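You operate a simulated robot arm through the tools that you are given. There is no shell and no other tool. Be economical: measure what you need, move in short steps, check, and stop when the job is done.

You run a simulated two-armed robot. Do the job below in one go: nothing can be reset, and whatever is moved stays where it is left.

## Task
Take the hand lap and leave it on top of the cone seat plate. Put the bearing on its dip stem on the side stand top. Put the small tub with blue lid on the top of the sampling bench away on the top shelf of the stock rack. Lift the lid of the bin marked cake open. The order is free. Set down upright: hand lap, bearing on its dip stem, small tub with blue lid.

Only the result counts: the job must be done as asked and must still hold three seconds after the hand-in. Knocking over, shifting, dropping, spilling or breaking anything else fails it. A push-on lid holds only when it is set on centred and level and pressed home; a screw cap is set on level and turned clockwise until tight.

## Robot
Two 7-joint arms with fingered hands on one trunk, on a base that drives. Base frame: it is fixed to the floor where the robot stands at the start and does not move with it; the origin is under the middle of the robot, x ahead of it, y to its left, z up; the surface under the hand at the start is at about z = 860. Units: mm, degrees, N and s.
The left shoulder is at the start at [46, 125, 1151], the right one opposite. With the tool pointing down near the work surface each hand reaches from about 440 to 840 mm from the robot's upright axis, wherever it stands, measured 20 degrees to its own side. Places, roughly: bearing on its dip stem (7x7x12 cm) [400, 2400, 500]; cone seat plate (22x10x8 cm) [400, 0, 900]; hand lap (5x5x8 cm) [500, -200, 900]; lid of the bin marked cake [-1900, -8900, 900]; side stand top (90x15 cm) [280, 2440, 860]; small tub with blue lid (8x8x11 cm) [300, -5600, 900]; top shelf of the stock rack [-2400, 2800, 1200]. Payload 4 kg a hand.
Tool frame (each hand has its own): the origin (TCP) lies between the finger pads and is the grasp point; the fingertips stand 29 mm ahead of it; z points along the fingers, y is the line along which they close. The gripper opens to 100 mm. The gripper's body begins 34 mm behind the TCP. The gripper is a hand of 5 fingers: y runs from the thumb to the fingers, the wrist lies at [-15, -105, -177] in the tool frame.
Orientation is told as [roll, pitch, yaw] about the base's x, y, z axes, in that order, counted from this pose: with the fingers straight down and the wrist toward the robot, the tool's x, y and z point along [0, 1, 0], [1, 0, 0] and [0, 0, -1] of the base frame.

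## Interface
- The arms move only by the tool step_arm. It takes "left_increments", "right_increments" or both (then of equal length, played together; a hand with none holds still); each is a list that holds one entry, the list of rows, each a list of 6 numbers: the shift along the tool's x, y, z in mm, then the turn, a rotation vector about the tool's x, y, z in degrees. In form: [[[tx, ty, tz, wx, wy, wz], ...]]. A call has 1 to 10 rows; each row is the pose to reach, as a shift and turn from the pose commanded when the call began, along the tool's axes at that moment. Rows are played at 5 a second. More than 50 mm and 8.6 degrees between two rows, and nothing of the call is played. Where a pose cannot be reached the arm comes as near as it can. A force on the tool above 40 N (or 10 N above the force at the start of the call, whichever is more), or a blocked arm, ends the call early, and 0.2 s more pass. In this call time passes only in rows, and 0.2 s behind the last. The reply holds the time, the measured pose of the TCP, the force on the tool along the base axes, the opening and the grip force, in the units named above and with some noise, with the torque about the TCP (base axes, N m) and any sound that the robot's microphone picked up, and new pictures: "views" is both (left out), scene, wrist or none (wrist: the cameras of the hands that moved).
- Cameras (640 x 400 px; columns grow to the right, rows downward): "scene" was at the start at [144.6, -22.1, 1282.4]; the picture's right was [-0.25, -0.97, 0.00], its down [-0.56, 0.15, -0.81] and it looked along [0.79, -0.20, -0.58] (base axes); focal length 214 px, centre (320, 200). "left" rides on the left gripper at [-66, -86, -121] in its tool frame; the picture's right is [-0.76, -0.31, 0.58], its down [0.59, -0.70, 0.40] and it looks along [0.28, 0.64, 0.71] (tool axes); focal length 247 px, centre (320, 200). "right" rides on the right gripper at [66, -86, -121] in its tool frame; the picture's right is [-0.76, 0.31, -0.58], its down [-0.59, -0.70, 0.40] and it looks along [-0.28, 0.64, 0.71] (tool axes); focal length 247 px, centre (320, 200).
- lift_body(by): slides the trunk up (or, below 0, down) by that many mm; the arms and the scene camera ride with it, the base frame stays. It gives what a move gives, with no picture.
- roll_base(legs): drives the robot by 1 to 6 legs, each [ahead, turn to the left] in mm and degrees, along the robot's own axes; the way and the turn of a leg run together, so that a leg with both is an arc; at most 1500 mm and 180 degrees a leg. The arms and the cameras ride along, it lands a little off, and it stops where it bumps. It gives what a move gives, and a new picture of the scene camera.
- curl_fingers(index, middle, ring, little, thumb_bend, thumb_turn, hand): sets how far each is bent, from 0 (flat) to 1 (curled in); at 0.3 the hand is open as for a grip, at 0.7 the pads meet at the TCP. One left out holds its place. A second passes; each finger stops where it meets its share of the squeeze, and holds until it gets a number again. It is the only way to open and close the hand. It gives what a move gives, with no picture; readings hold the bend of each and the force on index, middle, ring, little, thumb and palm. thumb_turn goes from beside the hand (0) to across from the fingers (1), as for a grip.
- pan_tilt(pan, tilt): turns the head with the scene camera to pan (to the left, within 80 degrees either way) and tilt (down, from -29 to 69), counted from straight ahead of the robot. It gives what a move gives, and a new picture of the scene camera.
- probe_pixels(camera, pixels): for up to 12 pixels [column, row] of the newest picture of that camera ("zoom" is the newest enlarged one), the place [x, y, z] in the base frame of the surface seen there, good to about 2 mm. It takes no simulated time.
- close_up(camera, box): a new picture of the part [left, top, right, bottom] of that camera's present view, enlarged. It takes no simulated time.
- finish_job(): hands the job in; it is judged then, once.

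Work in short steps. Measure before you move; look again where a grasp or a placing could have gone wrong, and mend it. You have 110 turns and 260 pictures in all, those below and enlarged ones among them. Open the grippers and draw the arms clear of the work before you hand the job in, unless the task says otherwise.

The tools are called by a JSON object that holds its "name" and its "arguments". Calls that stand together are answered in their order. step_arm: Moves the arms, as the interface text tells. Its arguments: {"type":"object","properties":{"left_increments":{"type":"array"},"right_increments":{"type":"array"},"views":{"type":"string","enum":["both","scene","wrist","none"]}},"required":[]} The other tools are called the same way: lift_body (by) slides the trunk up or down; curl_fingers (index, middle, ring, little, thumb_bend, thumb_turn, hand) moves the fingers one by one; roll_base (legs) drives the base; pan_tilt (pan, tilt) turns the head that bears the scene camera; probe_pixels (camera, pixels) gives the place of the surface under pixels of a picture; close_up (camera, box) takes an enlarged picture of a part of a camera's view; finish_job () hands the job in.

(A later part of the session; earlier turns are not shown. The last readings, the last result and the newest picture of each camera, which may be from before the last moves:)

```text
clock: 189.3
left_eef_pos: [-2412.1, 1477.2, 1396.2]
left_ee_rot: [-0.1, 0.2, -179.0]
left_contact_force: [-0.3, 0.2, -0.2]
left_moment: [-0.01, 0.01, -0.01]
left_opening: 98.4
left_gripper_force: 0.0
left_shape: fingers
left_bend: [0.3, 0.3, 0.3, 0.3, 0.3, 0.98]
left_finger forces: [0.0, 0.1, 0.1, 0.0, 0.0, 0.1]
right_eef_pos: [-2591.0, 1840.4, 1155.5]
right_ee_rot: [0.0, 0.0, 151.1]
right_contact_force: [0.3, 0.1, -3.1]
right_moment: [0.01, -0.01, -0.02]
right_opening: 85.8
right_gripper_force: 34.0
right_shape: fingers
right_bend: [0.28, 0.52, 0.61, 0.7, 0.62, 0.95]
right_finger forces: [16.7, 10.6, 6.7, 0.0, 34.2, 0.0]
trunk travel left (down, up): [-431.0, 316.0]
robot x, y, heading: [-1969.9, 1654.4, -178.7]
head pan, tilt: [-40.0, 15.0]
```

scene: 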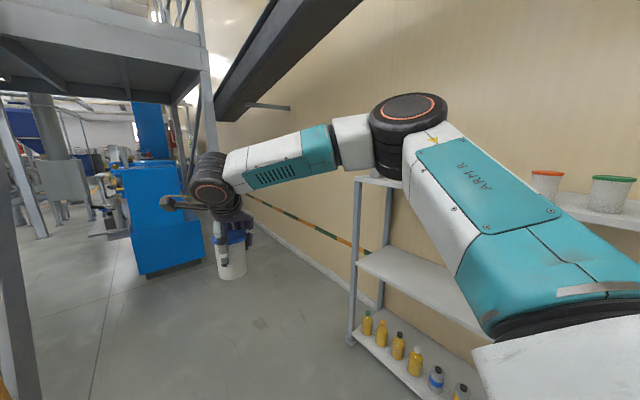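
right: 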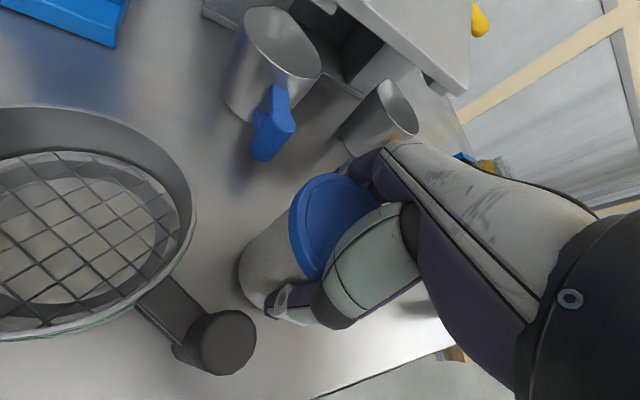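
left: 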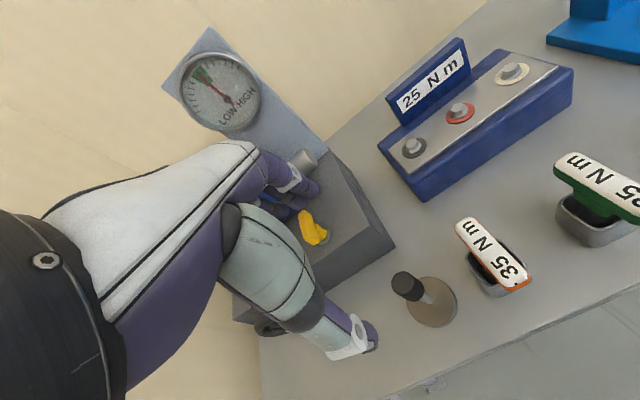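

I go 500 mm further, turn to face the rack, and look.

{"name": "roll_base", "arguments": {"legs": [[500, 0], [0, -91]]}}

{"name": "lift_body", "arguments": {"by": 230}}

{"name": "step_arm", "arguments": {"right_increments": [[[0, 0, 0, 0, 0, -6], [0, 0, 0, 0, 0, -12], [0, 0, 0, 0, 0, -18], [0, 0, 0, 0, 0, -24], [0, 0, 0, 0, 0, -30]]], "views": "wrist"}}

{"name": "pan_tilt", "arguments": {"pan": -10, "tilt": 30}}

```text
clock: 196.2
left_eef_pos: [-2631.5, 2091.4, 1394.6]
left_ee_rot: [0.0, 0.1, 89.0]
left_contact_force: [0.6, -0.6, -0.1]
left_moment: [-0.01, 0.0, -0.01]
left_opening: 98.5
left_gripper_force: 0.2
left_shape: fingers
left_bend: [0.3, 0.3, 0.3, 0.3, 0.3, 0.98]
left_finger forces: [0.1, 0.1, 0.0, 0.0, 0.1, 0.1]
right_eef_pos: [-2259.3, 2257.8, 1156.0]
right_ee_rot: [0.1, 0.0, 59.1]
right_contact_force: [0.3, -0.6, -1.5]
right_moment: [-0.03, 0.04, -0.02]
right_opening: 85.3
right_gripper_force: 33.1
right_shape: fingers
right_bend: [0.28, 0.52, 0.61, 0.7, 0.62, 0.95]
right_finger forces: [16.3, 10.1, 6.7, 0.0, 32.6, 0.0]
trunk travel left (down, up): [-431.0, 316.0]
robot x, y, heading: [-2469.1, 1647.4, 88.9]
head pan, tilt: [-40.0, 15.0]
```

scene: 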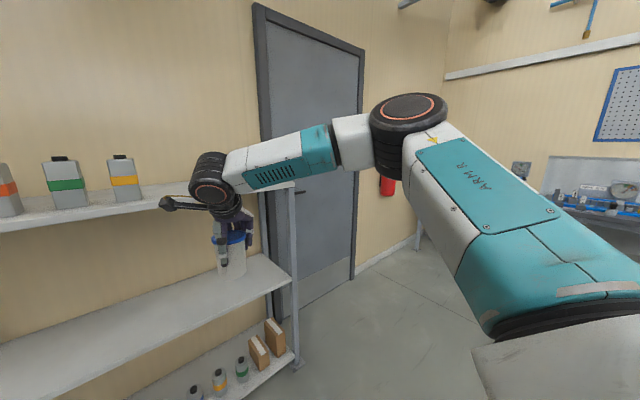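

```text
clock: 198.7
left_eef_pos: [-2631.3, 2091.2, 1625.5]
left_ee_rot: [0.0, 0.0, 89.0]
left_contact_force: [-0.1, -1.2, 0.6]
left_moment: [-0.02, 0.01, -0.01]
left_opening: 98.4
left_gripper_force: 0.0
left_shape: fingers
left_bend: [0.3, 0.3, 0.3, 0.3, 0.3, 0.98]
left_finger forces: [0.0, 0.1, 0.0, 0.0, 0.0, 0.0]
right_eef_pos: [-2258.9, 2259.6, 1385.0]
right_ee_rot: [-0.1, 0.0, 59.2]
right_contact_force: [0.2, 1.1, -2.5]
right_moment: [-0.03, -0.01, 0.03]
right_opening: 84.9
right_gripper_force: 32.1
right_shape: fingers
right_bend: [0.28, 0.52, 0.61, 0.7, 0.62, 0.95]
right_finger forces: [16.1, 10.1, 6.8, 0.0, 32.6, 0.0]
trunk travel left (down, up): [-661.0, 86.0]
robot x, y, heading: [-2465.0, 1647.3, 89.1]
head pan, tilt: [-40.0, 15.0]
```

```text
clock: 199.9
left_eef_pos: [-2630.3, 2091.1, 1625.4]
left_ee_rot: [0.0, 0.0, 89.1]
left_contact_force: [0.6, 0.6, 0.3]
left_moment: [0.01, 0.03, -0.01]
left_opening: 98.6
left_gripper_force: 0.0
left_shape: fingers
left_bend: [0.3, 0.3, 0.3, 0.3, 0.3, 0.98]
left_finger forces: [0.1, 0.1, 0.0, 0.0, 0.0, 0.0]
right_eef_pos: [-2259.2, 2259.0, 1385.2]
right_ee_rot: [0.0, -0.1, 89.2]
right_contact_force: [0.1, -0.5, -2.0]
right_moment: [0.03, 0.0, 0.0]
right_opening: 85.1
right_gripper_force: 33.1
right_shape: fingers
right_bend: [0.28, 0.52, 0.61, 0.7, 0.62, 0.95]
right_finger forces: [16.0, 10.1, 6.7, 0.0, 32.6, 0.1]
trunk travel left (down, up): [-661.0, 86.0]
robot x, y, heading: [-2465.7, 1645.8, 88.9]
head pan, tilt: [-40.0, 15.0]
```

right: 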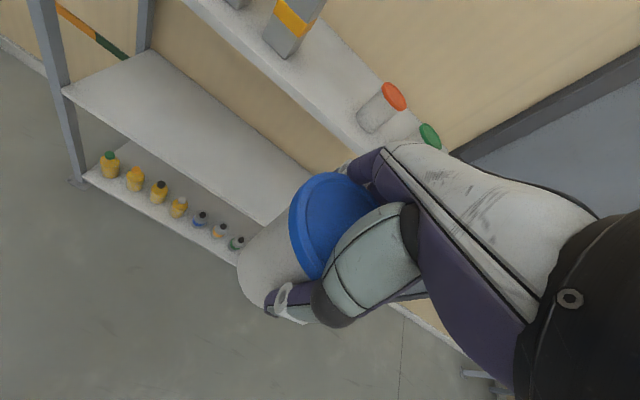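

```text
clock: 200.8
left_eef_pos: [-2631.9, 2092.0, 1624.3]
left_ee_rot: [0.0, 0.1, 89.0]
left_contact_force: [-0.7, -0.3, 0.3]
left_moment: [0.0, 0.0, -0.05]
left_opening: 98.5
left_gripper_force: 0.0
left_shape: fingers
left_bend: [0.3, 0.3, 0.3, 0.3, 0.3, 0.98]
left_finger forces: [0.0, 0.0, 0.0, 0.1, 0.0, 0.0]
right_eef_pos: [-2259.8, 2258.8, 1384.9]
right_ee_rot: [0.0, -0.1, 89.0]
right_contact_force: [0.0, 0.0, -2.4]
right_moment: [-0.01, -0.01, 0.02]
right_opening: 84.8
right_gripper_force: 32.6
right_shape: fingers
right_bend: [0.28, 0.52, 0.61, 0.7, 0.62, 0.95]
right_finger forces: [16.1, 10.1, 6.7, 0.1, 32.6, 0.1]
trunk travel left (down, up): [-661.0, 86.0]
robot x, y, heading: [-2466.9, 1649.2, 88.9]
head pan, tilt: [-10.0, 30.0]
```

scene: 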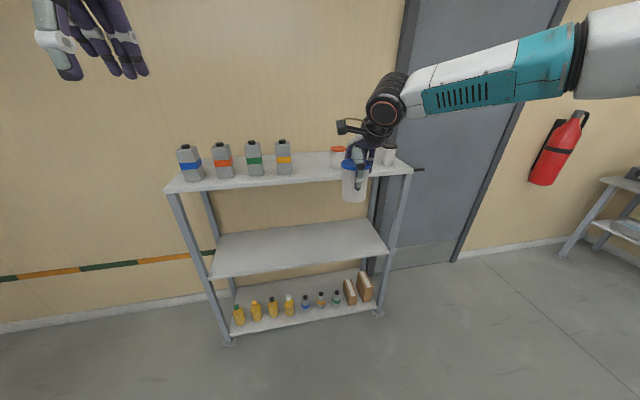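

I measure the slot and the held tub.

{"name": "close_up", "arguments": {"camera": "scene", "box": [250, 110, 450, 235]}}

{"name": "probe_pixels", "arguments": {"camera": "scene", "pixels": [[290, 172], [284, 172], [332, 158], [310, 170], [310, 162], [354, 198], [354, 190], [344, 190], [366, 190], [349, 166], [310, 178]]}}

{"name": "probe_pixels", "arguments": {"camera": "right", "pixels": [[330, 215], [295, 215], [310, 270], [325, 180], [250, 240], [370, 215]]}}

```text
3.20 times, centred on (350, 172) of scene
```

zoom: 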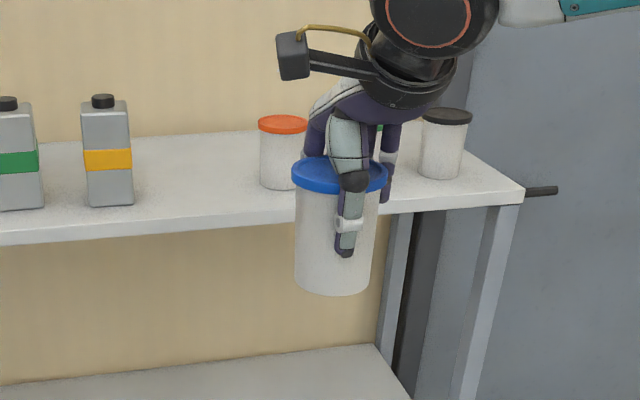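

```text
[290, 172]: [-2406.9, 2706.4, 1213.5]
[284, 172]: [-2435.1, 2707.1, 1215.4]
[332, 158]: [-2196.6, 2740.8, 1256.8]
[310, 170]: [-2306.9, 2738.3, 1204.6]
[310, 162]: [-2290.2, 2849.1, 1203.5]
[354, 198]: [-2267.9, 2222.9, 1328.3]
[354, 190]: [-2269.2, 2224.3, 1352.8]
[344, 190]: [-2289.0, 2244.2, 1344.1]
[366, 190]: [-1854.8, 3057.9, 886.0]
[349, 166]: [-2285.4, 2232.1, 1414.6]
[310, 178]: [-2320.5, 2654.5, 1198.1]
```

```text
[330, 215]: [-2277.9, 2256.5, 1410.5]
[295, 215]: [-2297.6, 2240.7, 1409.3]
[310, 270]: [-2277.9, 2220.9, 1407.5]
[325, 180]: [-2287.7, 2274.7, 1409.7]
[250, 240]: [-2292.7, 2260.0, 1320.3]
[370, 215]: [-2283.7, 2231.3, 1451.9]
```

The slot runs from x −2405 to −2196, so I aim at x −2300. The lid is level within noise. I shift 40 mm left and drive in 480 mm.

{"name": "step_arm", "arguments": {"right_increments": [[[20, 0, 0, 0, 0, 0], [40, 0, 0, 0, 0, 0]]], "views": "none"}}

{"name": "roll_base", "arguments": {"legs": [[480, 1]]}}

{"name": "close_up", "arguments": {"camera": "right", "box": [0, 0, 640, 400]}}

```text
clock: 201.4
left_eef_pos: [-2631.2, 2091.8, 1626.2]
left_ee_rot: [0.0, 0.1, 89.1]
left_contact_force: [0.4, 0.2, 0.5]
left_moment: [-0.01, 0.03, 0.02]
left_opening: 98.4
left_gripper_force: 0.0
left_shape: fingers
left_bend: [0.3, 0.3, 0.3, 0.3, 0.3, 0.98]
left_finger forces: [0.1, 0.1, 0.1, 0.0, 0.0, 0.0]
right_eef_pos: [-2300.6, 2258.1, 1384.9]
right_ee_rot: [0.0, 0.0, 89.1]
right_contact_force: [-1.0, 0.4, -1.7]
right_moment: [0.02, -0.02, -0.02]
right_opening: 84.7
right_gripper_force: 32.8
right_shape: fingers
right_bend: [0.28, 0.52, 0.61, 0.7, 0.62, 0.95]
right_finger forces: [16.1, 10.0, 6.8, 0.0, 32.4, 0.0]
trunk travel left (down, up): [-661.0, 86.0]
robot x, y, heading: [-2467.6, 1650.3, 89.4]
head pan, tilt: [-10.0, 30.0]
```

```text
clock: 204.3
left_eef_pos: [-2637.2, 2572.4, 1625.7]
left_ee_rot: [0.0, 0.1, 90.1]
left_contact_force: [-0.3, -0.1, 1.5]
left_moment: [0.01, 0.03, 0.03]
left_opening: 98.4
left_gripper_force: 0.1
left_shape: fingers
left_bend: [0.3, 0.3, 0.3, 0.3, 0.3, 0.98]
left_finger forces: [0.0, 0.0, 0.1, 0.1, 0.0, 0.1]
right_eef_pos: [-2309.1, 2745.7, 1386.2]
right_ee_rot: [0.0, 0.0, 90.2]
right_contact_force: [0.5, 0.6, -1.6]
right_moment: [0.02, -0.02, -0.04]
right_opening: 85.0
right_gripper_force: 32.4
right_shape: fingers
right_bend: [0.28, 0.52, 0.61, 0.7, 0.62, 0.95]
right_finger forces: [16.3, 10.1, 6.8, 0.0, 32.5, 0.0]
trunk travel left (down, up): [-661.0, 86.0]
robot x, y, heading: [-2463.0, 2134.1, 90.3]
head pan, tilt: [-10.0, 30.0]
```

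scene: 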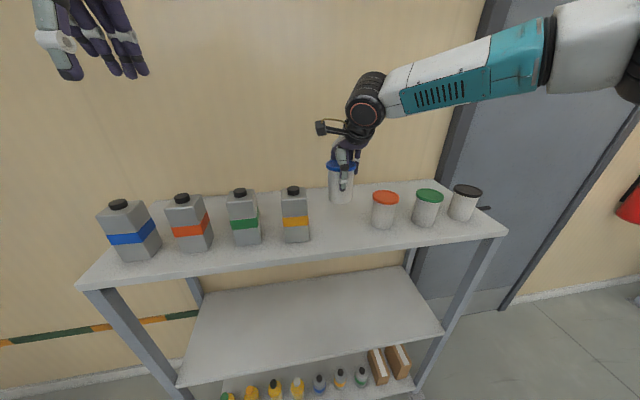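

```text
1.00 times, centred on (320, 200) of right (not enlarged: the box is as wide or as high as the picture)
```

zoom: 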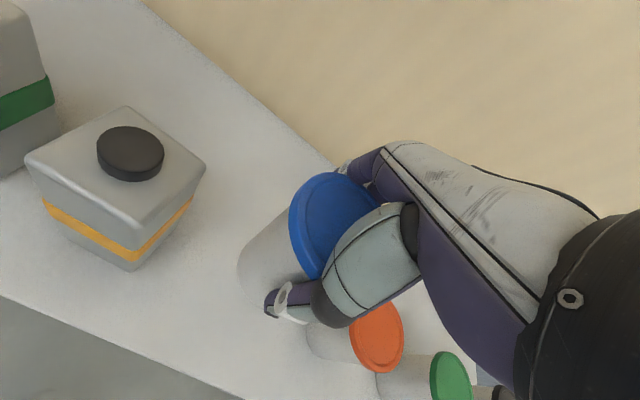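

Above the slot, clear of bottle and red tub. I lower it 80 mm.

{"name": "step_arm", "arguments": {"right_increments": [[[0, 0, 30, 0, 0, 0], [0, 0, 60, 0, 0, 0], [0, 0, 80, 0, 0, 0], [0, 0, 88, 0, 0, 0]]], "views": "both"}}

```text
clock: 205.3
left_eef_pos: [-2637.3, 2573.3, 1626.3]
left_ee_rot: [0.0, 0.0, 90.0]
left_contact_force: [0.7, -0.1, 0.6]
left_moment: [0.01, 0.04, 0.02]
left_opening: 98.7
left_gripper_force: 0.1
left_shape: fingers
left_bend: [0.3, 0.3, 0.3, 0.3, 0.3, 0.98]
left_finger forces: [0.1, 0.1, 0.1, 0.0, 0.1, 0.1]
right_eef_pos: [-2308.2, 2747.6, 1296.4]
right_ee_rot: [-0.1, -0.1, 90.1]
right_contact_force: [0.1, 0.3, -2.8]
right_moment: [0.01, 0.0, 0.01]
right_opening: 84.8
right_gripper_force: 32.6
right_shape: fingers
right_bend: [0.28, 0.52, 0.61, 0.7, 0.62, 0.95]
right_finger forces: [16.1, 10.1, 6.9, 0.0, 32.3, 0.0]
trunk travel left (down, up): [-661.0, 86.0]
robot x, y, heading: [-2466.3, 2130.8, 90.2]
head pan, tilt: [-10.0, 30.0]
```

scene: 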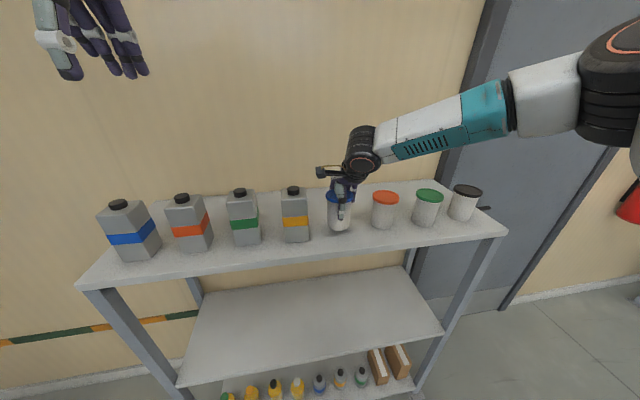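
right: 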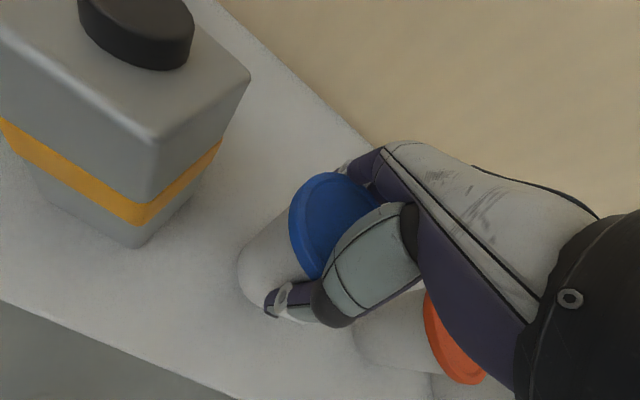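

Still hanging (−2.8 N). I inch down until contact.

{"name": "step_arm", "arguments": {"right_increments": [[[0, 0, 4, 0, 0, 0], [0, 0, 7, 0, 0, 0], [0, 0, 9, 0, 0, 0], [0, 0, 10.5, 0, 0, 0]]], "views": "none"}}

{"name": "close_up", "arguments": {"camera": "scene", "box": [270, 150, 430, 250]}}

```text
clock: 206.3
left_eef_pos: [-2637.3, 2572.3, 1625.5]
left_ee_rot: [0.0, 0.1, 90.1]
left_contact_force: [-1.1, 0.2, 0.8]
left_moment: [-0.03, 0.0, -0.02]
left_opening: 98.8
left_gripper_force: 0.0
left_shape: fingers
left_bend: [0.3, 0.3, 0.3, 0.3, 0.3, 0.98]
left_finger forces: [0.0, 0.0, 0.1, 0.0, 0.0, 0.0]
right_eef_pos: [-2309.1, 2747.0, 1286.9]
right_ee_rot: [0.0, 0.0, 90.2]
right_contact_force: [0.4, -0.5, -1.9]
right_moment: [0.0, -0.03, 0.0]
right_opening: 84.7
right_gripper_force: 32.8
right_shape: fingers
right_bend: [0.28, 0.52, 0.61, 0.7, 0.62, 0.95]
right_finger forces: [16.1, 10.1, 6.9, 0.0, 32.3, 0.0]
trunk travel left (down, up): [-661.0, 86.0]
robot x, y, heading: [-2463.3, 2132.3, 90.1]
head pan, tilt: [-10.0, 30.0]
```

```text
4.00 times, centred on (350, 200) of scene
```

zoom: 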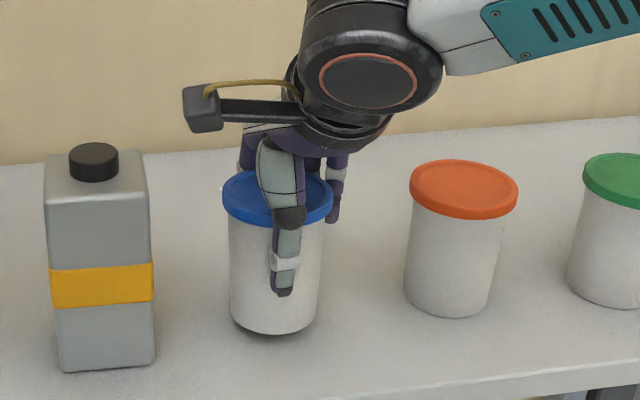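

{"name": "step_arm", "arguments": {"right_increments": [[[0, 0, 2, 0, 0, 0], [0, 0, 4, 0, 0, 0], [0, 0, 5.5, 0, 0, 0], [0, 0, 7, 0, 0, 0]]], "views": "none"}}

```text
clock: 207.3
left_eef_pos: [-2635.6, 2573.2, 1626.3]
left_ee_rot: [0.0, 0.1, 90.1]
left_contact_force: [0.2, 0.3, -0.5]
left_moment: [-0.01, -0.02, 0.01]
left_opening: 98.6
left_gripper_force: 0.0
left_shape: fingers
left_bend: [0.3, 0.3, 0.3, 0.3, 0.3, 0.98]
left_finger forces: [0.1, 0.1, 0.0, 0.0, 0.0, 0.0]
right_eef_pos: [-2309.2, 2745.8, 1280.5]
right_ee_rot: [0.0, -0.1, 90.2]
right_contact_force: [-0.1, -0.6, -1.4]
right_moment: [0.01, 0.03, 0.03]
right_opening: 84.7
right_gripper_force: 32.4
right_shape: fingers
right_bend: [0.28, 0.52, 0.61, 0.7, 0.62, 0.95]
right_finger forces: [16.0, 10.1, 6.7, 0.0, 32.2, 0.1]
trunk travel left (down, up): [-661.0, 86.0]
robot x, y, heading: [-2465.9, 2134.1, 90.2]
head pan, tilt: [-10.0, 30.0]
```

Load −1.4 N; I continue in 1 mm steps.

{"name": "step_arm", "arguments": {"right_increments": [[[0, 0, 1, 0, 0, 0], [0, 0, 2, 0, 0, 0], [0, 0, 3, 0, 0, 0], [0, 0, 4, 0, 0, 0]]], "views": "none"}}

{"name": "close_up", "arguments": {"camera": "scene", "box": [270, 150, 430, 250]}}

```text
clock: 208.3
left_eef_pos: [-2638.5, 2572.9, 1626.0]
left_ee_rot: [0.0, 0.0, 90.1]
left_contact_force: [-0.6, -0.3, -0.3]
left_moment: [0.0, 0.02, 0.01]
left_opening: 98.4
left_gripper_force: 0.1
left_shape: fingers
left_bend: [0.3, 0.3, 0.3, 0.3, 0.3, 0.98]
left_finger forces: [0.0, 0.1, 0.0, 0.0, 0.1, 0.0]
right_eef_pos: [-2309.7, 2746.1, 1276.2]
right_ee_rot: [0.1, -0.1, 90.2]
right_contact_force: [-0.1, -1.5, 1.6]
right_moment: [0.03, -0.01, -0.01]
right_opening: 84.6
right_gripper_force: 33.6
right_shape: fingers
right_bend: [0.28, 0.52, 0.61, 0.7, 0.62, 0.95]
right_finger forces: [16.4, 10.3, 6.9, 0.0, 33.1, 0.0]
trunk travel left (down, up): [-661.0, 86.0]
robot x, y, heading: [-2466.7, 2130.9, 90.4]
head pan, tilt: [-10.0, 30.0]
```

```text
4.00 times, centred on (350, 200) of scene
```

zoom: 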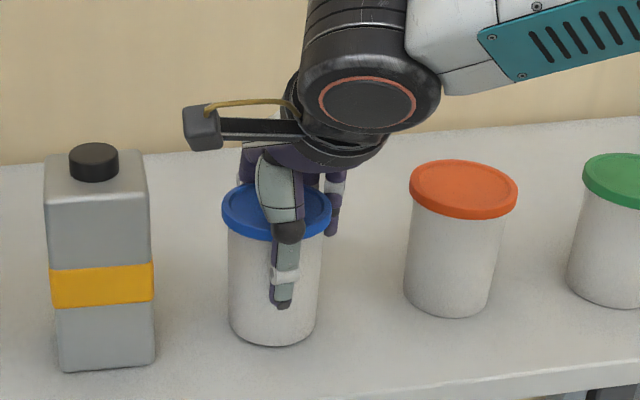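

It stands on the shelf. I press 1 mm more, open wide, and look.

{"name": "step_arm", "arguments": {"right_increments": [[[0, 0, 1, 0, 0, 0]]], "views": "none"}}

{"name": "curl_fingers", "arguments": {"hand": "right", "index": 0.1, "middle": 0.1, "ring": 0.1, "little": 0.1, "thumb_bend": 0.1}}

{"name": "close_up", "arguments": {"camera": "scene", "box": [270, 150, 430, 250]}}

```text
clock: 208.7
left_eef_pos: [-2636.5, 2571.9, 1626.2]
left_ee_rot: [0.1, 0.1, 90.1]
left_contact_force: [-0.5, 0.3, 0.0]
left_moment: [-0.01, 0.01, -0.01]
left_opening: 98.5
left_gripper_force: 0.1
left_shape: fingers
left_bend: [0.3, 0.3, 0.3, 0.3, 0.3, 0.98]
left_finger forces: [0.0, 0.0, 0.0, 0.0, 0.0, 0.0]
right_eef_pos: [-2309.1, 2747.2, 1276.5]
right_ee_rot: [0.0, -0.1, 90.2]
right_contact_force: [1.2, -1.1, 5.1]
right_moment: [0.12, -0.06, -0.02]
right_opening: 84.9
right_gripper_force: 34.5
right_shape: fingers
right_bend: [0.28, 0.52, 0.61, 0.7, 0.62, 0.95]
right_finger forces: [16.9, 10.4, 7.0, 0.0, 34.2, 0.1]
trunk travel left (down, up): [-661.0, 86.0]
robot x, y, heading: [-2465.6, 2133.4, 90.3]
head pan, tilt: [-10.0, 30.0]
```

```text
clock: 209.7
left_eef_pos: [-2637.2, 2572.5, 1626.6]
left_ee_rot: [0.1, 0.1, 90.2]
left_contact_force: [-0.2, -0.5, 0.2]
left_moment: [0.03, 0.0, -0.02]
left_opening: 98.5
left_gripper_force: 0.1
left_shape: fingers
left_bend: [0.3, 0.3, 0.3, 0.3, 0.3, 0.98]
left_finger forces: [0.1, 0.1, 0.0, 0.0, 0.1, 0.0]
right_eef_pos: [-2309.1, 2745.9, 1274.8]
right_ee_rot: [0.0, 0.1, 90.3]
right_contact_force: [-0.8, 0.4, -0.7]
right_moment: [-0.02, 0.01, 0.02]
right_opening: 132.3
right_gripper_force: 0.0
right_shape: fingers
right_bend: [0.1, 0.1, 0.1, 0.1, 0.1, 0.97]
right_finger forces: [0.1, 0.1, 0.1, 0.0, 0.1, 0.1]
trunk travel left (down, up): [-661.0, 86.0]
robot x, y, heading: [-2462.7, 2134.2, 89.8]
head pan, tilt: [-10.0, 30.0]
```

```text
4.00 times, centred on (350, 200) of scene
```

zoom: 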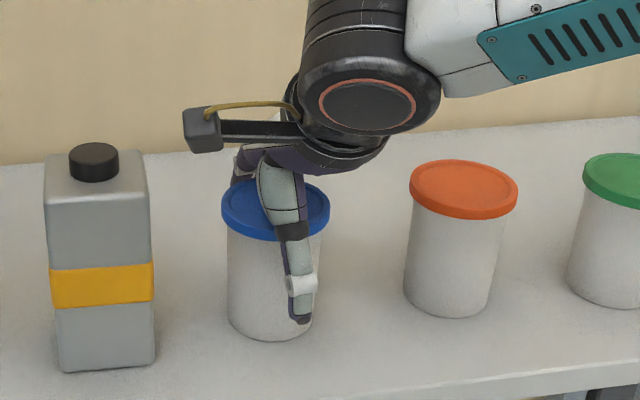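

Released with no residual force. I rise straight up and check the tub.

{"name": "step_arm", "arguments": {"right_increments": [[[0, 0, -20, 0, 0, 0], [0, 0, -50, 0, 0, 0], [0, 0, -90, 0, 0, 0], [0, 0, -130, 0, 0, 0], [0, 0, -170, 0, 0, 0]]], "views": "both"}}

{"name": "close_up", "arguments": {"camera": "scene", "box": [270, 150, 430, 250]}}

```text
clock: 210.9
left_eef_pos: [-2637.8, 2572.4, 1625.3]
left_ee_rot: [0.0, 0.0, 90.1]
left_contact_force: [-0.6, 0.3, -0.4]
left_moment: [0.02, 0.01, 0.02]
left_opening: 98.6
left_gripper_force: 0.1
left_shape: fingers
left_bend: [0.3, 0.3, 0.3, 0.3, 0.3, 0.98]
left_finger forces: [0.1, 0.1, 0.0, 0.0, 0.0, 0.1]
right_eef_pos: [-2308.9, 2747.6, 1446.1]
right_ee_rot: [0.0, 0.0, 90.2]
right_contact_force: [-0.2, -0.4, -2.0]
right_moment: [0.02, -0.03, 0.0]
right_opening: 131.9
right_gripper_force: 0.0
right_shape: fingers
right_bend: [0.1, 0.1, 0.1, 0.1, 0.1, 0.97]
right_finger forces: [0.0, 0.1, 0.1, 0.1, 0.0, 0.1]
trunk travel left (down, up): [-661.0, 86.0]
robot x, y, heading: [-2465.0, 2133.5, 90.2]
head pan, tilt: [-10.0, 30.0]
```

scene: 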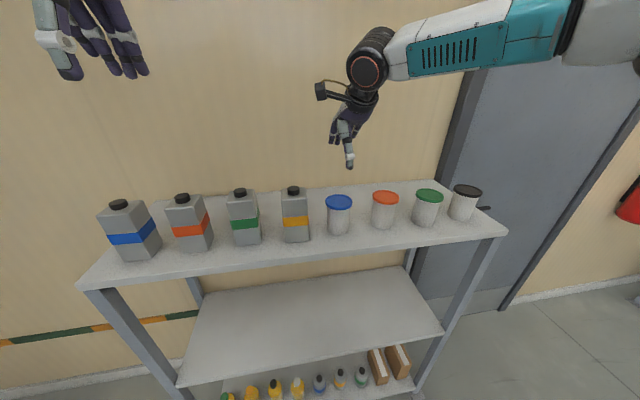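
right: 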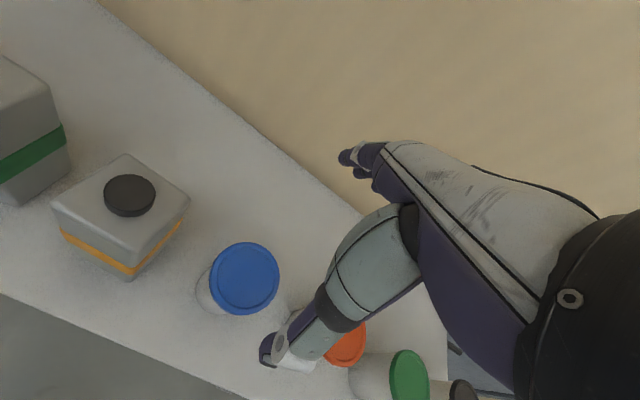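

```text
4.00 times, centred on (350, 200) of scene
```

zoom: 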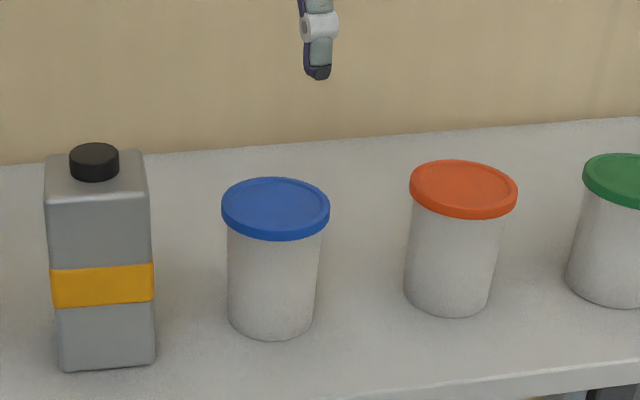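

The tub stands upright between its neighbours with its lid on. I back off, turn, and return to the aisle.

{"name": "roll_base", "arguments": {"legs": [[-480, 0], [0, -90], [1600, 0], [0, -90]]}}

{"name": "lift_body", "arguments": {"by": -310}}

{"name": "pan_tilt", "arguments": {"pan": 0, "tilt": 12}}

```text
refused: 1600 is not a number from -1500 to 1500
```

```text
clock: 212.8
left_eef_pos: [-2637.4, 2574.4, 1426.7]
left_ee_rot: [-0.1, 0.2, 90.0]
left_contact_force: [1.2, 0.3, -0.1]
left_moment: [-0.03, -0.02, 0.0]
left_opening: 98.3
left_gripper_force: 0.1
left_shape: fingers
left_bend: [0.3, 0.3, 0.3, 0.3, 0.3, 0.98]
left_finger forces: [0.0, 0.1, 0.1, 0.0, 0.0, 0.1]
right_eef_pos: [-2311.8, 2750.0, 1262.5]
right_ee_rot: [0.8, -1.8, 90.4]
right_contact_force: [-0.6, -5.4, 16.3]
right_moment: [0.11, 0.1, 0.08]
right_opening: 135.6
right_gripper_force: 13.3
right_shape: fingers
right_bend: [0.08, 0.1, 0.1, 0.1, 0.1, 0.98]
right_finger forces: [9.5, 0.0, 0.0, 0.1, 16.8, 0.0]
trunk travel left (down, up): [-463.0, 283.0]
robot x, y, heading: [-2468.0, 2130.2, 90.3]
head pan, tilt: [-10.0, 30.0]
stopped: the force on the tool passed its limit at 53 N (the readings are from after the stop); the commanded pose is now the measured one
```

```text
clock: 213.6
left_eef_pos: [-2638.3, 2572.7, 1427.4]
left_ee_rot: [0.1, 0.1, 90.1]
left_contact_force: [0.4, -0.1, 0.1]
left_moment: [-0.01, -0.01, -0.03]
left_opening: 98.4
left_gripper_force: 0.0
left_shape: fingers
left_bend: [0.3, 0.3, 0.3, 0.3, 0.3, 0.98]
left_finger forces: [0.1, 0.1, 0.0, 0.0, 0.1, 0.0]
right_eef_pos: [-2311.9, 2749.4, 1260.9]
right_ee_rot: [0.5, -1.7, 90.2]
right_contact_force: [0.3, 1.4, 23.5]
right_moment: [0.09, 0.22, 0.0]
right_opening: 136.7
right_gripper_force: 14.8
right_shape: fingers
right_bend: [0.07, 0.1, 0.1, 0.1, 0.1, 0.98]
right_finger forces: [15.0, 0.4, 0.0, 0.0, 13.5, 0.0]
trunk travel left (down, up): [-463.0, 283.0]
robot x, y, heading: [-2467.5, 2131.2, 90.3]
head pan, tilt: [0.0, 12.0]
```

scene: 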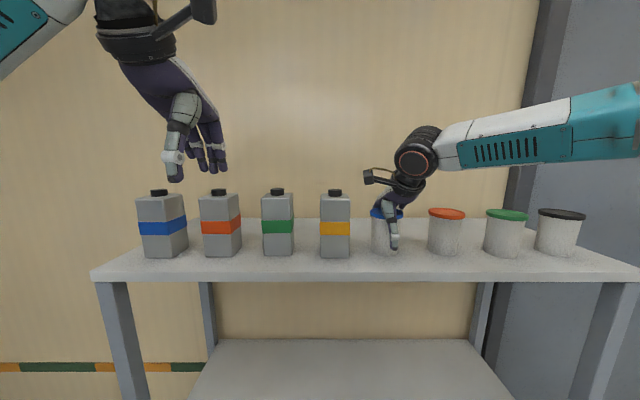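

My mistake: the drive was refused and the trunk then came down onto the tub, stopping at the force limit. I raise the trunk straight back and inspect before anything else.

{"name": "lift_body", "arguments": {"by": 200}}

{"name": "pan_tilt", "arguments": {"pan": -10, "tilt": 30}}

{"name": "close_up", "arguments": {"camera": "scene", "box": [270, 150, 430, 250]}}

{"name": "close_up", "arguments": {"camera": "right", "box": [0, 0, 640, 400]}}

```text
clock: 215.8
left_eef_pos: [-2637.3, 2574.7, 1626.3]
left_ee_rot: [-0.1, 0.3, 90.0]
left_contact_force: [0.2, 0.1, 0.9]
left_moment: [-0.01, 0.0, 0.0]
left_opening: 98.4
left_gripper_force: 0.0
left_shape: fingers
left_bend: [0.3, 0.3, 0.3, 0.3, 0.3, 0.98]
left_finger forces: [0.0, 0.1, 0.0, 0.0, 0.0, 0.1]
right_eef_pos: [-2311.3, 2749.9, 1458.1]
right_ee_rot: [0.6, -1.6, 90.2]
right_contact_force: [0.1, -0.1, -0.1]
right_moment: [-0.02, 0.01, -0.01]
right_opening: 132.4
right_gripper_force: 0.2
right_shape: fingers
right_bend: [0.1, 0.1, 0.1, 0.1, 0.1, 0.98]
right_finger forces: [0.1, 0.0, 0.0, 0.1, 0.0, 0.0]
trunk travel left (down, up): [-663.0, 83.0]
robot x, y, heading: [-2470.0, 2132.1, 90.5]
head pan, tilt: [0.0, 12.0]
```

```text
clock: 216.6
left_eef_pos: [-2637.1, 2574.0, 1627.0]
left_ee_rot: [0.0, 0.3, 90.1]
left_contact_force: [-0.1, 1.6, -0.7]
left_moment: [0.01, -0.01, 0.04]
left_opening: 98.9
left_gripper_force: 0.1
left_shape: fingers
left_bend: [0.3, 0.3, 0.3, 0.3, 0.3, 0.98]
left_finger forces: [0.1, 0.0, 0.1, 0.0, 0.0, 0.0]
right_eef_pos: [-2310.0, 2751.1, 1459.3]
right_ee_rot: [0.6, -1.4, 90.2]
right_contact_force: [0.5, -0.3, 0.3]
right_moment: [0.03, 0.03, 0.02]
right_opening: 132.6
right_gripper_force: 0.1
right_shape: fingers
right_bend: [0.1, 0.1, 0.1, 0.1, 0.1, 0.98]
right_finger forces: [0.0, 0.0, 0.1, 0.1, 0.0, 0.0]
trunk travel left (down, up): [-663.0, 83.0]
robot x, y, heading: [-2465.5, 2132.4, 90.2]
head pan, tilt: [-10.0, 30.0]
```

scene: 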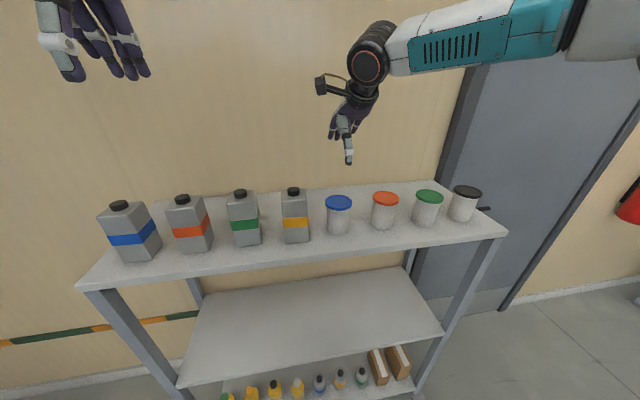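

```text
4.00 times, centred on (350, 200) of scene
```

zoom: 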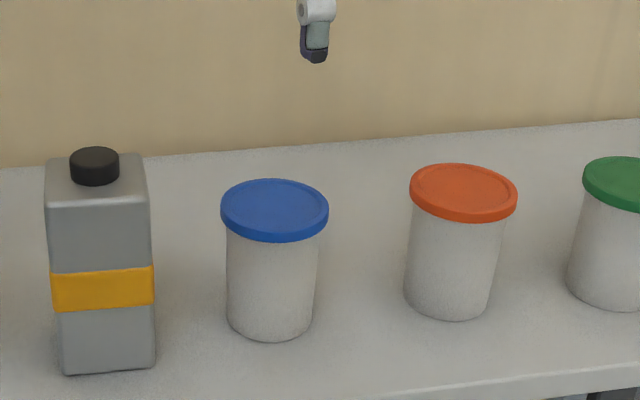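

```text
1.00 times, centred on (320, 200) of right (not enlarged: the box is as wide or as high as the picture)
```

zoom: 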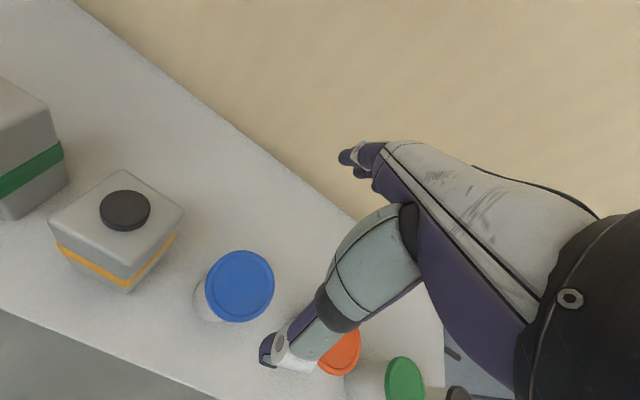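

No harm done: the tub is upright, lidded, neighbours untouched. Now the drive, with legal legs, on its own.

{"name": "roll_base", "arguments": {"legs": [[-480, 0], [0, -90], [1450, 0], [0, -90]]}}

```text
clock: 234.1
left_eef_pos: [-825.9, 1257.9, 1626.5]
left_ee_rot: [0.0, 0.2, -88.2]
left_contact_force: [-0.5, 0.0, -0.3]
left_moment: [-0.01, 0.03, 0.01]
left_opening: 98.4
left_gripper_force: 0.1
left_shape: fingers
left_bend: [0.3, 0.3, 0.3, 0.3, 0.3, 0.98]
left_finger forces: [0.0, 0.0, 0.0, 0.0, 0.1, 0.0]
right_eef_pos: [-1147.9, 1070.3, 1459.6]
right_ee_rot: [0.6, -1.4, -88.0]
right_contact_force: [0.6, -0.2, -0.6]
right_moment: [0.01, 0.01, 0.03]
right_opening: 132.6
right_gripper_force: 0.0
right_shape: fingers
right_bend: [0.1, 0.1, 0.1, 0.1, 0.1, 0.98]
right_finger forces: [0.0, 0.1, 0.0, 0.0, 0.0, 0.0]
trunk travel left (down, up): [-663.0, 83.0]
robot x, y, heading: [-1014.5, 1695.2, -87.7]
head pan, tilt: [-10.0, 30.0]
```

scene: 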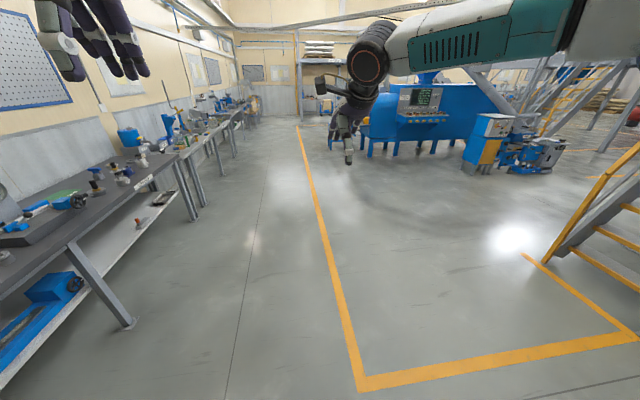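

The aisle is open. I lower the trunk here in free space.

{"name": "lift_body", "arguments": {"by": -310}}

{"name": "roll_base", "arguments": {"legs": [[1400, 0], [1400, 0], [1400, 0], [1400, 0], [1400, -1], [1000, -1]]}}

{"name": "pan_tilt", "arguments": {"pan": -25, "tilt": 15}}

```text
clock: 237.1
left_eef_pos: [-827.3, 1258.2, 1316.9]
left_ee_rot: [0.1, 0.3, -88.1]
left_contact_force: [0.2, -0.4, 0.0]
left_moment: [0.03, 0.03, -0.02]
left_opening: 98.5
left_gripper_force: 0.0
left_shape: fingers
left_bend: [0.3, 0.3, 0.3, 0.3, 0.3, 0.98]
left_finger forces: [0.0, 0.0, 0.0, 0.1, 0.0, 0.0]
right_eef_pos: [-1147.2, 1071.2, 1149.4]
right_ee_rot: [0.6, -1.4, -88.0]
right_contact_force: [-0.2, 0.6, -0.4]
right_moment: [0.02, 0.01, 0.0]
right_opening: 132.7
right_gripper_force: 0.0
right_shape: fingers
right_bend: [0.1, 0.1, 0.1, 0.1, 0.1, 0.98]
right_finger forces: [0.0, 0.1, 0.1, 0.0, 0.0, 0.0]
trunk travel left (down, up): [-353.0, 393.0]
robot x, y, heading: [-1013.3, 1693.3, -88.0]
head pan, tilt: [-10.0, 30.0]
```

```text
clock: 275.4
left_eef_pos: [-593.0, -6774.2, 1315.5]
left_ee_rot: [0.0, 0.3, -89.9]
left_contact_force: [-0.6, -0.2, 0.3]
left_moment: [-0.01, 0.0, 0.01]
left_opening: 98.4
left_gripper_force: 0.1
left_shape: fingers
left_bend: [0.3, 0.3, 0.3, 0.3, 0.3, 0.98]
left_finger forces: [0.1, 0.1, 0.1, 0.0, 0.1, 0.0]
right_eef_pos: [-921.2, -6951.0, 1148.5]
right_ee_rot: [0.6, -1.4, -89.8]
right_contact_force: [0.0, 0.4, 0.6]
right_moment: [0.02, -0.01, -0.01]
right_opening: 132.6
right_gripper_force: 0.0
right_shape: fingers
right_bend: [0.1, 0.1, 0.1, 0.1, 0.1, 0.98]
right_finger forces: [0.0, 0.1, 0.0, 0.1, 0.0, 0.0]
trunk travel left (down, up): [-353.0, 393.0]
robot x, y, heading: [-763.9, -6334.0, -90.1]
head pan, tilt: [-10.0, 30.0]
```

scene: 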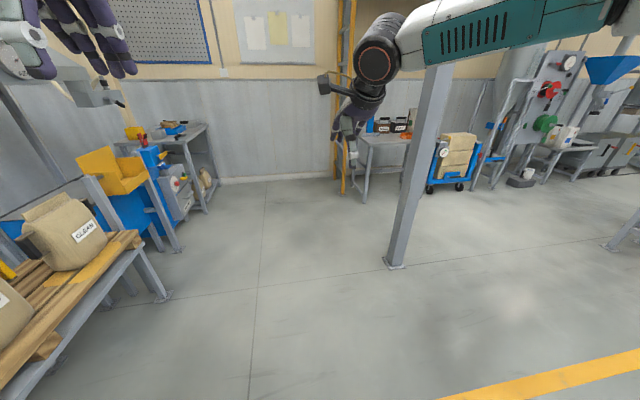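

```text
clock: 276.1
left_eef_pos: [-592.6, -6773.5, 1317.6]
left_ee_rot: [0.0, 0.3, -89.8]
left_contact_force: [0.2, 0.2, 0.1]
left_moment: [-0.02, 0.01, 0.01]
left_opening: 98.4
left_gripper_force: 0.0
left_shape: fingers
left_bend: [0.3, 0.3, 0.3, 0.3, 0.3, 0.98]
left_finger forces: [0.1, 0.0, 0.1, 0.0, 0.0, 0.1]
right_eef_pos: [-920.0, -6951.0, 1148.4]
right_ee_rot: [0.5, -1.4, -89.8]
right_contact_force: [-0.9, 0.4, -0.4]
right_moment: [0.0, 0.01, 0.01]
right_opening: 132.6
right_gripper_force: 0.1
right_shape: fingers
right_bend: [0.1, 0.1, 0.1, 0.1, 0.1, 0.98]
right_finger forces: [0.1, 0.0, 0.0, 0.1, 0.1, 0.0]
trunk travel left (down, up): [-353.0, 393.0]
robot x, y, heading: [-766.2, -6333.7, -89.8]
head pan, tilt: [-25.0, 15.0]
```

scene: 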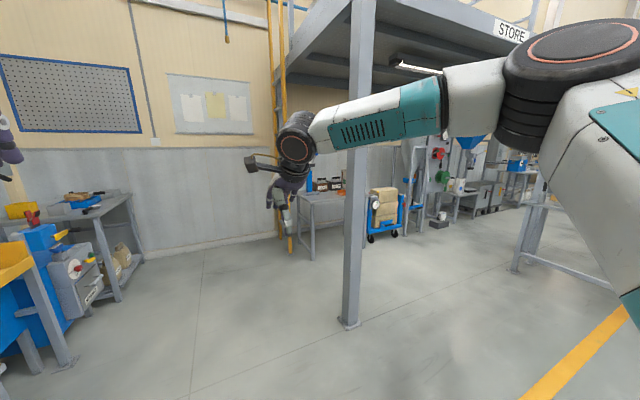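

Small bins stand on the table near (322,185). I enlarge and measure.

{"name": "close_up", "arguments": {"camera": "scene", "box": [240, 140, 460, 278]}}

{"name": "probe_pixels", "arguments": {"camera": "scene", "pixels": [[322, 183], [335, 184], [348, 322], [385, 210], [320, 200], [312, 255], [440, 220], [200, 245], [280, 235]]}}

```text
2.90 times, centred on (350, 209) of scene
```

zoom: 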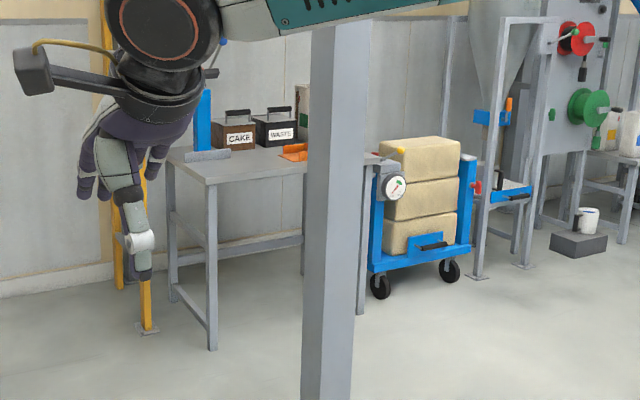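

```text
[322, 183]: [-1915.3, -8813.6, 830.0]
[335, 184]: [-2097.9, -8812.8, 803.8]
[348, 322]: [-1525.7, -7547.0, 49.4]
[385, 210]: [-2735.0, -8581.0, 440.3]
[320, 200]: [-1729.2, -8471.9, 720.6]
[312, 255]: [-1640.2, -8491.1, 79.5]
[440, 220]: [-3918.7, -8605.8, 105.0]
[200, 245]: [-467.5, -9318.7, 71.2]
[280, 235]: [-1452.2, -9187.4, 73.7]
```

The CAKE bin is at about [−1915,−8815]; a post stands at [−1525,−7547]. I check how far my right elbow sticks out before planning the way past the post, and how wide the table is.

{"name": "probe_pixels", "arguments": {"camera": "scene", "pixels": [[560, 50], [525, 110], [480, 90], [590, 130], [620, 200]]}}

{"name": "probe_pixels", "arguments": {"camera": "zoom", "pixels": [[175, 165], [212, 185], [290, 165], [200, 130], [240, 112], [240, 120], [240, 140], [275, 110], [207, 152]]}}

```text
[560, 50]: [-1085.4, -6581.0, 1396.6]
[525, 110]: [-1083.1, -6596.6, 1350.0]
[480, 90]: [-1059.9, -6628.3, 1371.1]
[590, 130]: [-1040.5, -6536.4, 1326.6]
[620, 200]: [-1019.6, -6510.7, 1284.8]
```

```text
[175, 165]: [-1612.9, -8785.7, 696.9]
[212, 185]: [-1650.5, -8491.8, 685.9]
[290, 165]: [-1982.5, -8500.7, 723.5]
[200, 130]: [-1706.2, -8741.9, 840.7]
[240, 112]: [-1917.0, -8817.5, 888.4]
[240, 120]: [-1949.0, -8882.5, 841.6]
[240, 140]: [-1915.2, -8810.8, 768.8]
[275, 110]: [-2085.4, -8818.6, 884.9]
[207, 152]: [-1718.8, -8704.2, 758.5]
```

Elbow reach is about 380 mm, so crossing at y≈−8100 leaves ample room from the post. I drive round to stand in front of the bins.

{"name": "roll_base", "arguments": {"legs": [[1300, 0], [466, 0], [0, -90]]}}

{"name": "roll_base", "arguments": {"legs": [[900, 0], [0, 90]]}}

{"name": "pan_tilt", "arguments": {"pan": -15, "tilt": 35}}

```text
clock: 289.0
left_eef_pos: [-1199.6, -8279.8, 1316.2]
left_ee_rot: [0.1, 0.2, 179.8]
left_contact_force: [0.2, 0.8, 0.0]
left_moment: [-0.04, 0.02, -0.02]
left_opening: 98.7
left_gripper_force: 0.0
left_shape: fingers
left_bend: [0.3, 0.3, 0.3, 0.3, 0.3, 0.98]
left_finger forces: [0.1, 0.0, 0.0, 0.1, 0.1, 0.0]
right_eef_pos: [-1374.5, -7952.6, 1148.3]
right_ee_rot: [0.6, -1.4, 179.9]
right_contact_force: [0.0, 0.5, -0.2]
right_moment: [0.0, 0.04, -0.01]
right_opening: 132.3
right_gripper_force: 0.1
right_shape: fingers
right_bend: [0.1, 0.1, 0.1, 0.1, 0.1, 0.98]
right_finger forces: [0.0, 0.0, 0.0, 0.1, 0.1, 0.0]
trunk travel left (down, up): [-353.0, 393.0]
robot x, y, heading: [-755.7, -8111.3, 179.8]
head pan, tilt: [-25.0, 15.0]
```

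scene: 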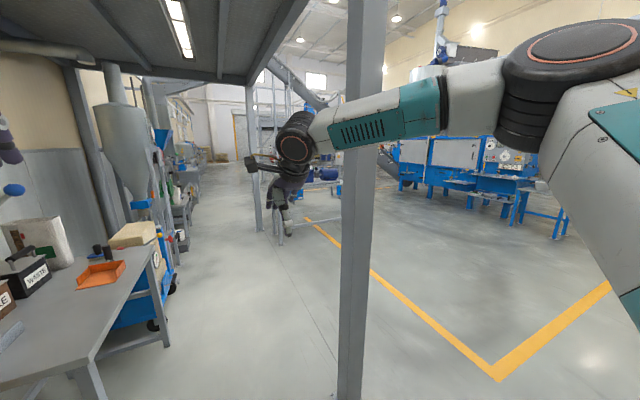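

```text
clock: 296.1
left_eef_pos: [-1842.7, -8546.2, 1317.4]
left_ee_rot: [0.1, 0.2, -133.7]
left_contact_force: [-0.6, 0.8, 0.5]
left_moment: [-0.01, -0.01, 0.03]
left_opening: 98.4
left_gripper_force: 0.0
left_shape: fingers
left_bend: [0.3, 0.3, 0.3, 0.3, 0.3, 0.98]
left_finger forces: [0.0, 0.1, 0.0, 0.0, 0.1, 0.0]
right_eef_pos: [-2200.3, -8446.9, 1148.6]
right_ee_rot: [0.6, -1.4, -133.7]
right_contact_force: [-0.7, -1.3, 0.3]
right_moment: [-0.02, -0.01, -0.02]
right_opening: 132.5
right_gripper_force: 0.1
right_shape: fingers
right_bend: [0.1, 0.1, 0.1, 0.1, 0.1, 0.98]
right_finger forces: [0.1, 0.1, 0.0, 0.0, 0.0, 0.0]
trunk travel left (down, up): [-353.0, 393.0]
robot x, y, heading: [-1661.1, -8107.3, -134.1]
head pan, tilt: [-25.0, 15.0]
stopped in leg 2: the robot was blocked; the commanded pose is now the measured one
```

scene: 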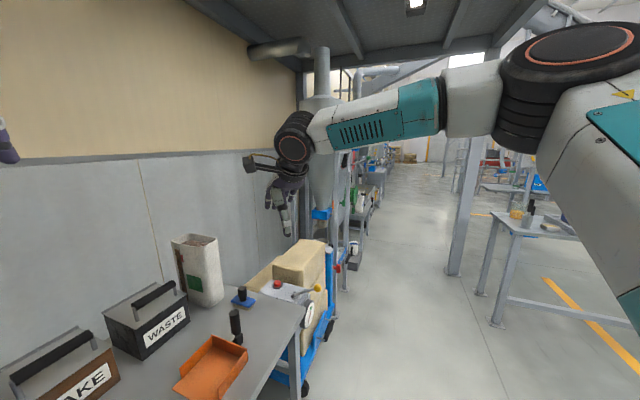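

```text
clock: 296.9
left_eef_pos: [-1840.2, -8546.9, 1316.8]
left_ee_rot: [0.1, 0.2, -133.8]
left_contact_force: [0.5, -0.9, 0.0]
left_moment: [0.02, 0.01, 0.02]
left_opening: 98.8
left_gripper_force: 0.2
left_shape: fingers
left_bend: [0.3, 0.3, 0.3, 0.3, 0.3, 0.98]
left_finger forces: [0.0, 0.0, 0.0, 0.1, 0.0, 0.0]
right_eef_pos: [-2198.3, -8447.6, 1148.4]
right_ee_rot: [0.3, -1.3, -133.7]
right_contact_force: [0.3, -0.3, 0.3]
right_moment: [-0.03, 0.0, 0.01]
right_opening: 132.6
right_gripper_force: 0.0
right_shape: fingers
right_bend: [0.1, 0.1, 0.1, 0.1, 0.1, 0.98]
right_finger forces: [0.0, 0.1, 0.0, 0.1, 0.0, 0.0]
trunk travel left (down, up): [-353.0, 393.0]
robot x, y, heading: [-1659.2, -8112.2, -134.0]
head pan, tilt: [-15.0, 35.0]
```

scene: 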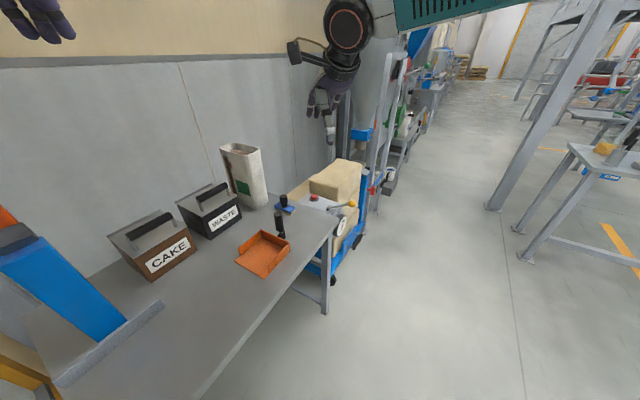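

The turn was blocked. I look left to see what touched.

{"name": "pan_tilt", "arguments": {"pan": 50, "tilt": 35}}

{"name": "pan_tilt", "arguments": {"pan": 15, "tilt": 69}}

```text
clock: 298.2
left_eef_pos: [-1841.5, -8546.9, 1317.2]
left_ee_rot: [0.1, 0.2, -133.9]
left_contact_force: [-0.3, 0.2, -0.1]
left_moment: [0.01, -0.02, -0.02]
left_opening: 98.8
left_gripper_force: 0.0
left_shape: fingers
left_bend: [0.3, 0.3, 0.3, 0.3, 0.3, 0.98]
left_finger forces: [0.0, 0.0, 0.1, 0.0, 0.0, 0.0]
right_eef_pos: [-2199.7, -8448.1, 1148.7]
right_ee_rot: [0.4, -1.3, -133.7]
right_contact_force: [-0.6, 0.7, 0.4]
right_moment: [0.01, -0.01, 0.0]
right_opening: 132.5
right_gripper_force: 0.1
right_shape: fingers
right_bend: [0.1, 0.1, 0.1, 0.1, 0.1, 0.98]
right_finger forces: [0.0, 0.1, 0.1, 0.0, 0.0, 0.1]
trunk travel left (down, up): [-353.0, 393.0]
robot x, y, heading: [-1656.2, -8109.6, -133.7]
head pan, tilt: [50.0, 35.0]
```

scene: 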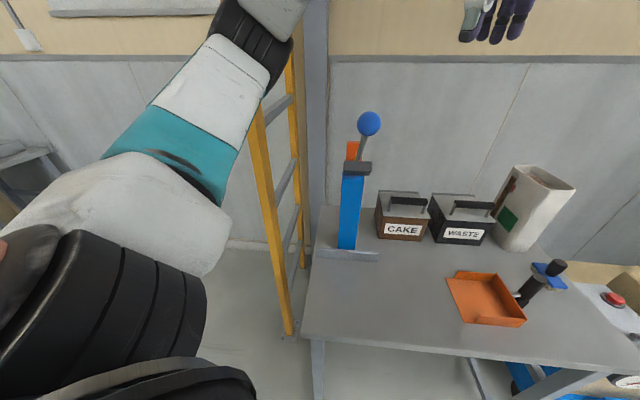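

```text
clock: 299.2
left_eef_pos: [-1841.2, -8546.6, 1316.2]
left_ee_rot: [0.0, 0.2, -133.8]
left_contact_force: [-0.4, -0.6, -0.3]
left_moment: [0.0, 0.02, -0.01]
left_opening: 98.5
left_gripper_force: 0.1
left_shape: fingers
left_bend: [0.3, 0.3, 0.3, 0.3, 0.3, 0.98]
left_finger forces: [0.0, 0.1, 0.0, 0.0, 0.0, 0.0]
right_eef_pos: [-2198.2, -8447.0, 1147.5]
right_ee_rot: [0.5, -1.4, -133.6]
right_contact_force: [-0.4, -0.2, 0.7]
right_moment: [-0.01, -0.01, 0.0]
right_opening: 132.5
right_gripper_force: 0.1
right_shape: fingers
right_bend: [0.1, 0.1, 0.1, 0.1, 0.1, 0.98]
right_finger forces: [0.0, 0.0, 0.0, 0.1, 0.0, 0.1]
trunk travel left (down, up): [-353.0, 393.0]
robot x, y, heading: [-1658.5, -8109.0, -134.0]
head pan, tilt: [15.0, 68.8]
```

scene: 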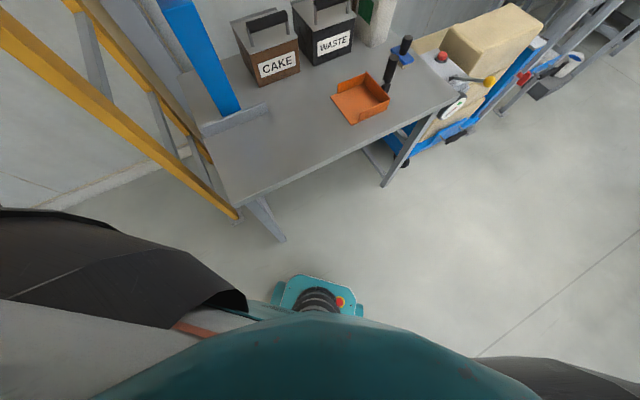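

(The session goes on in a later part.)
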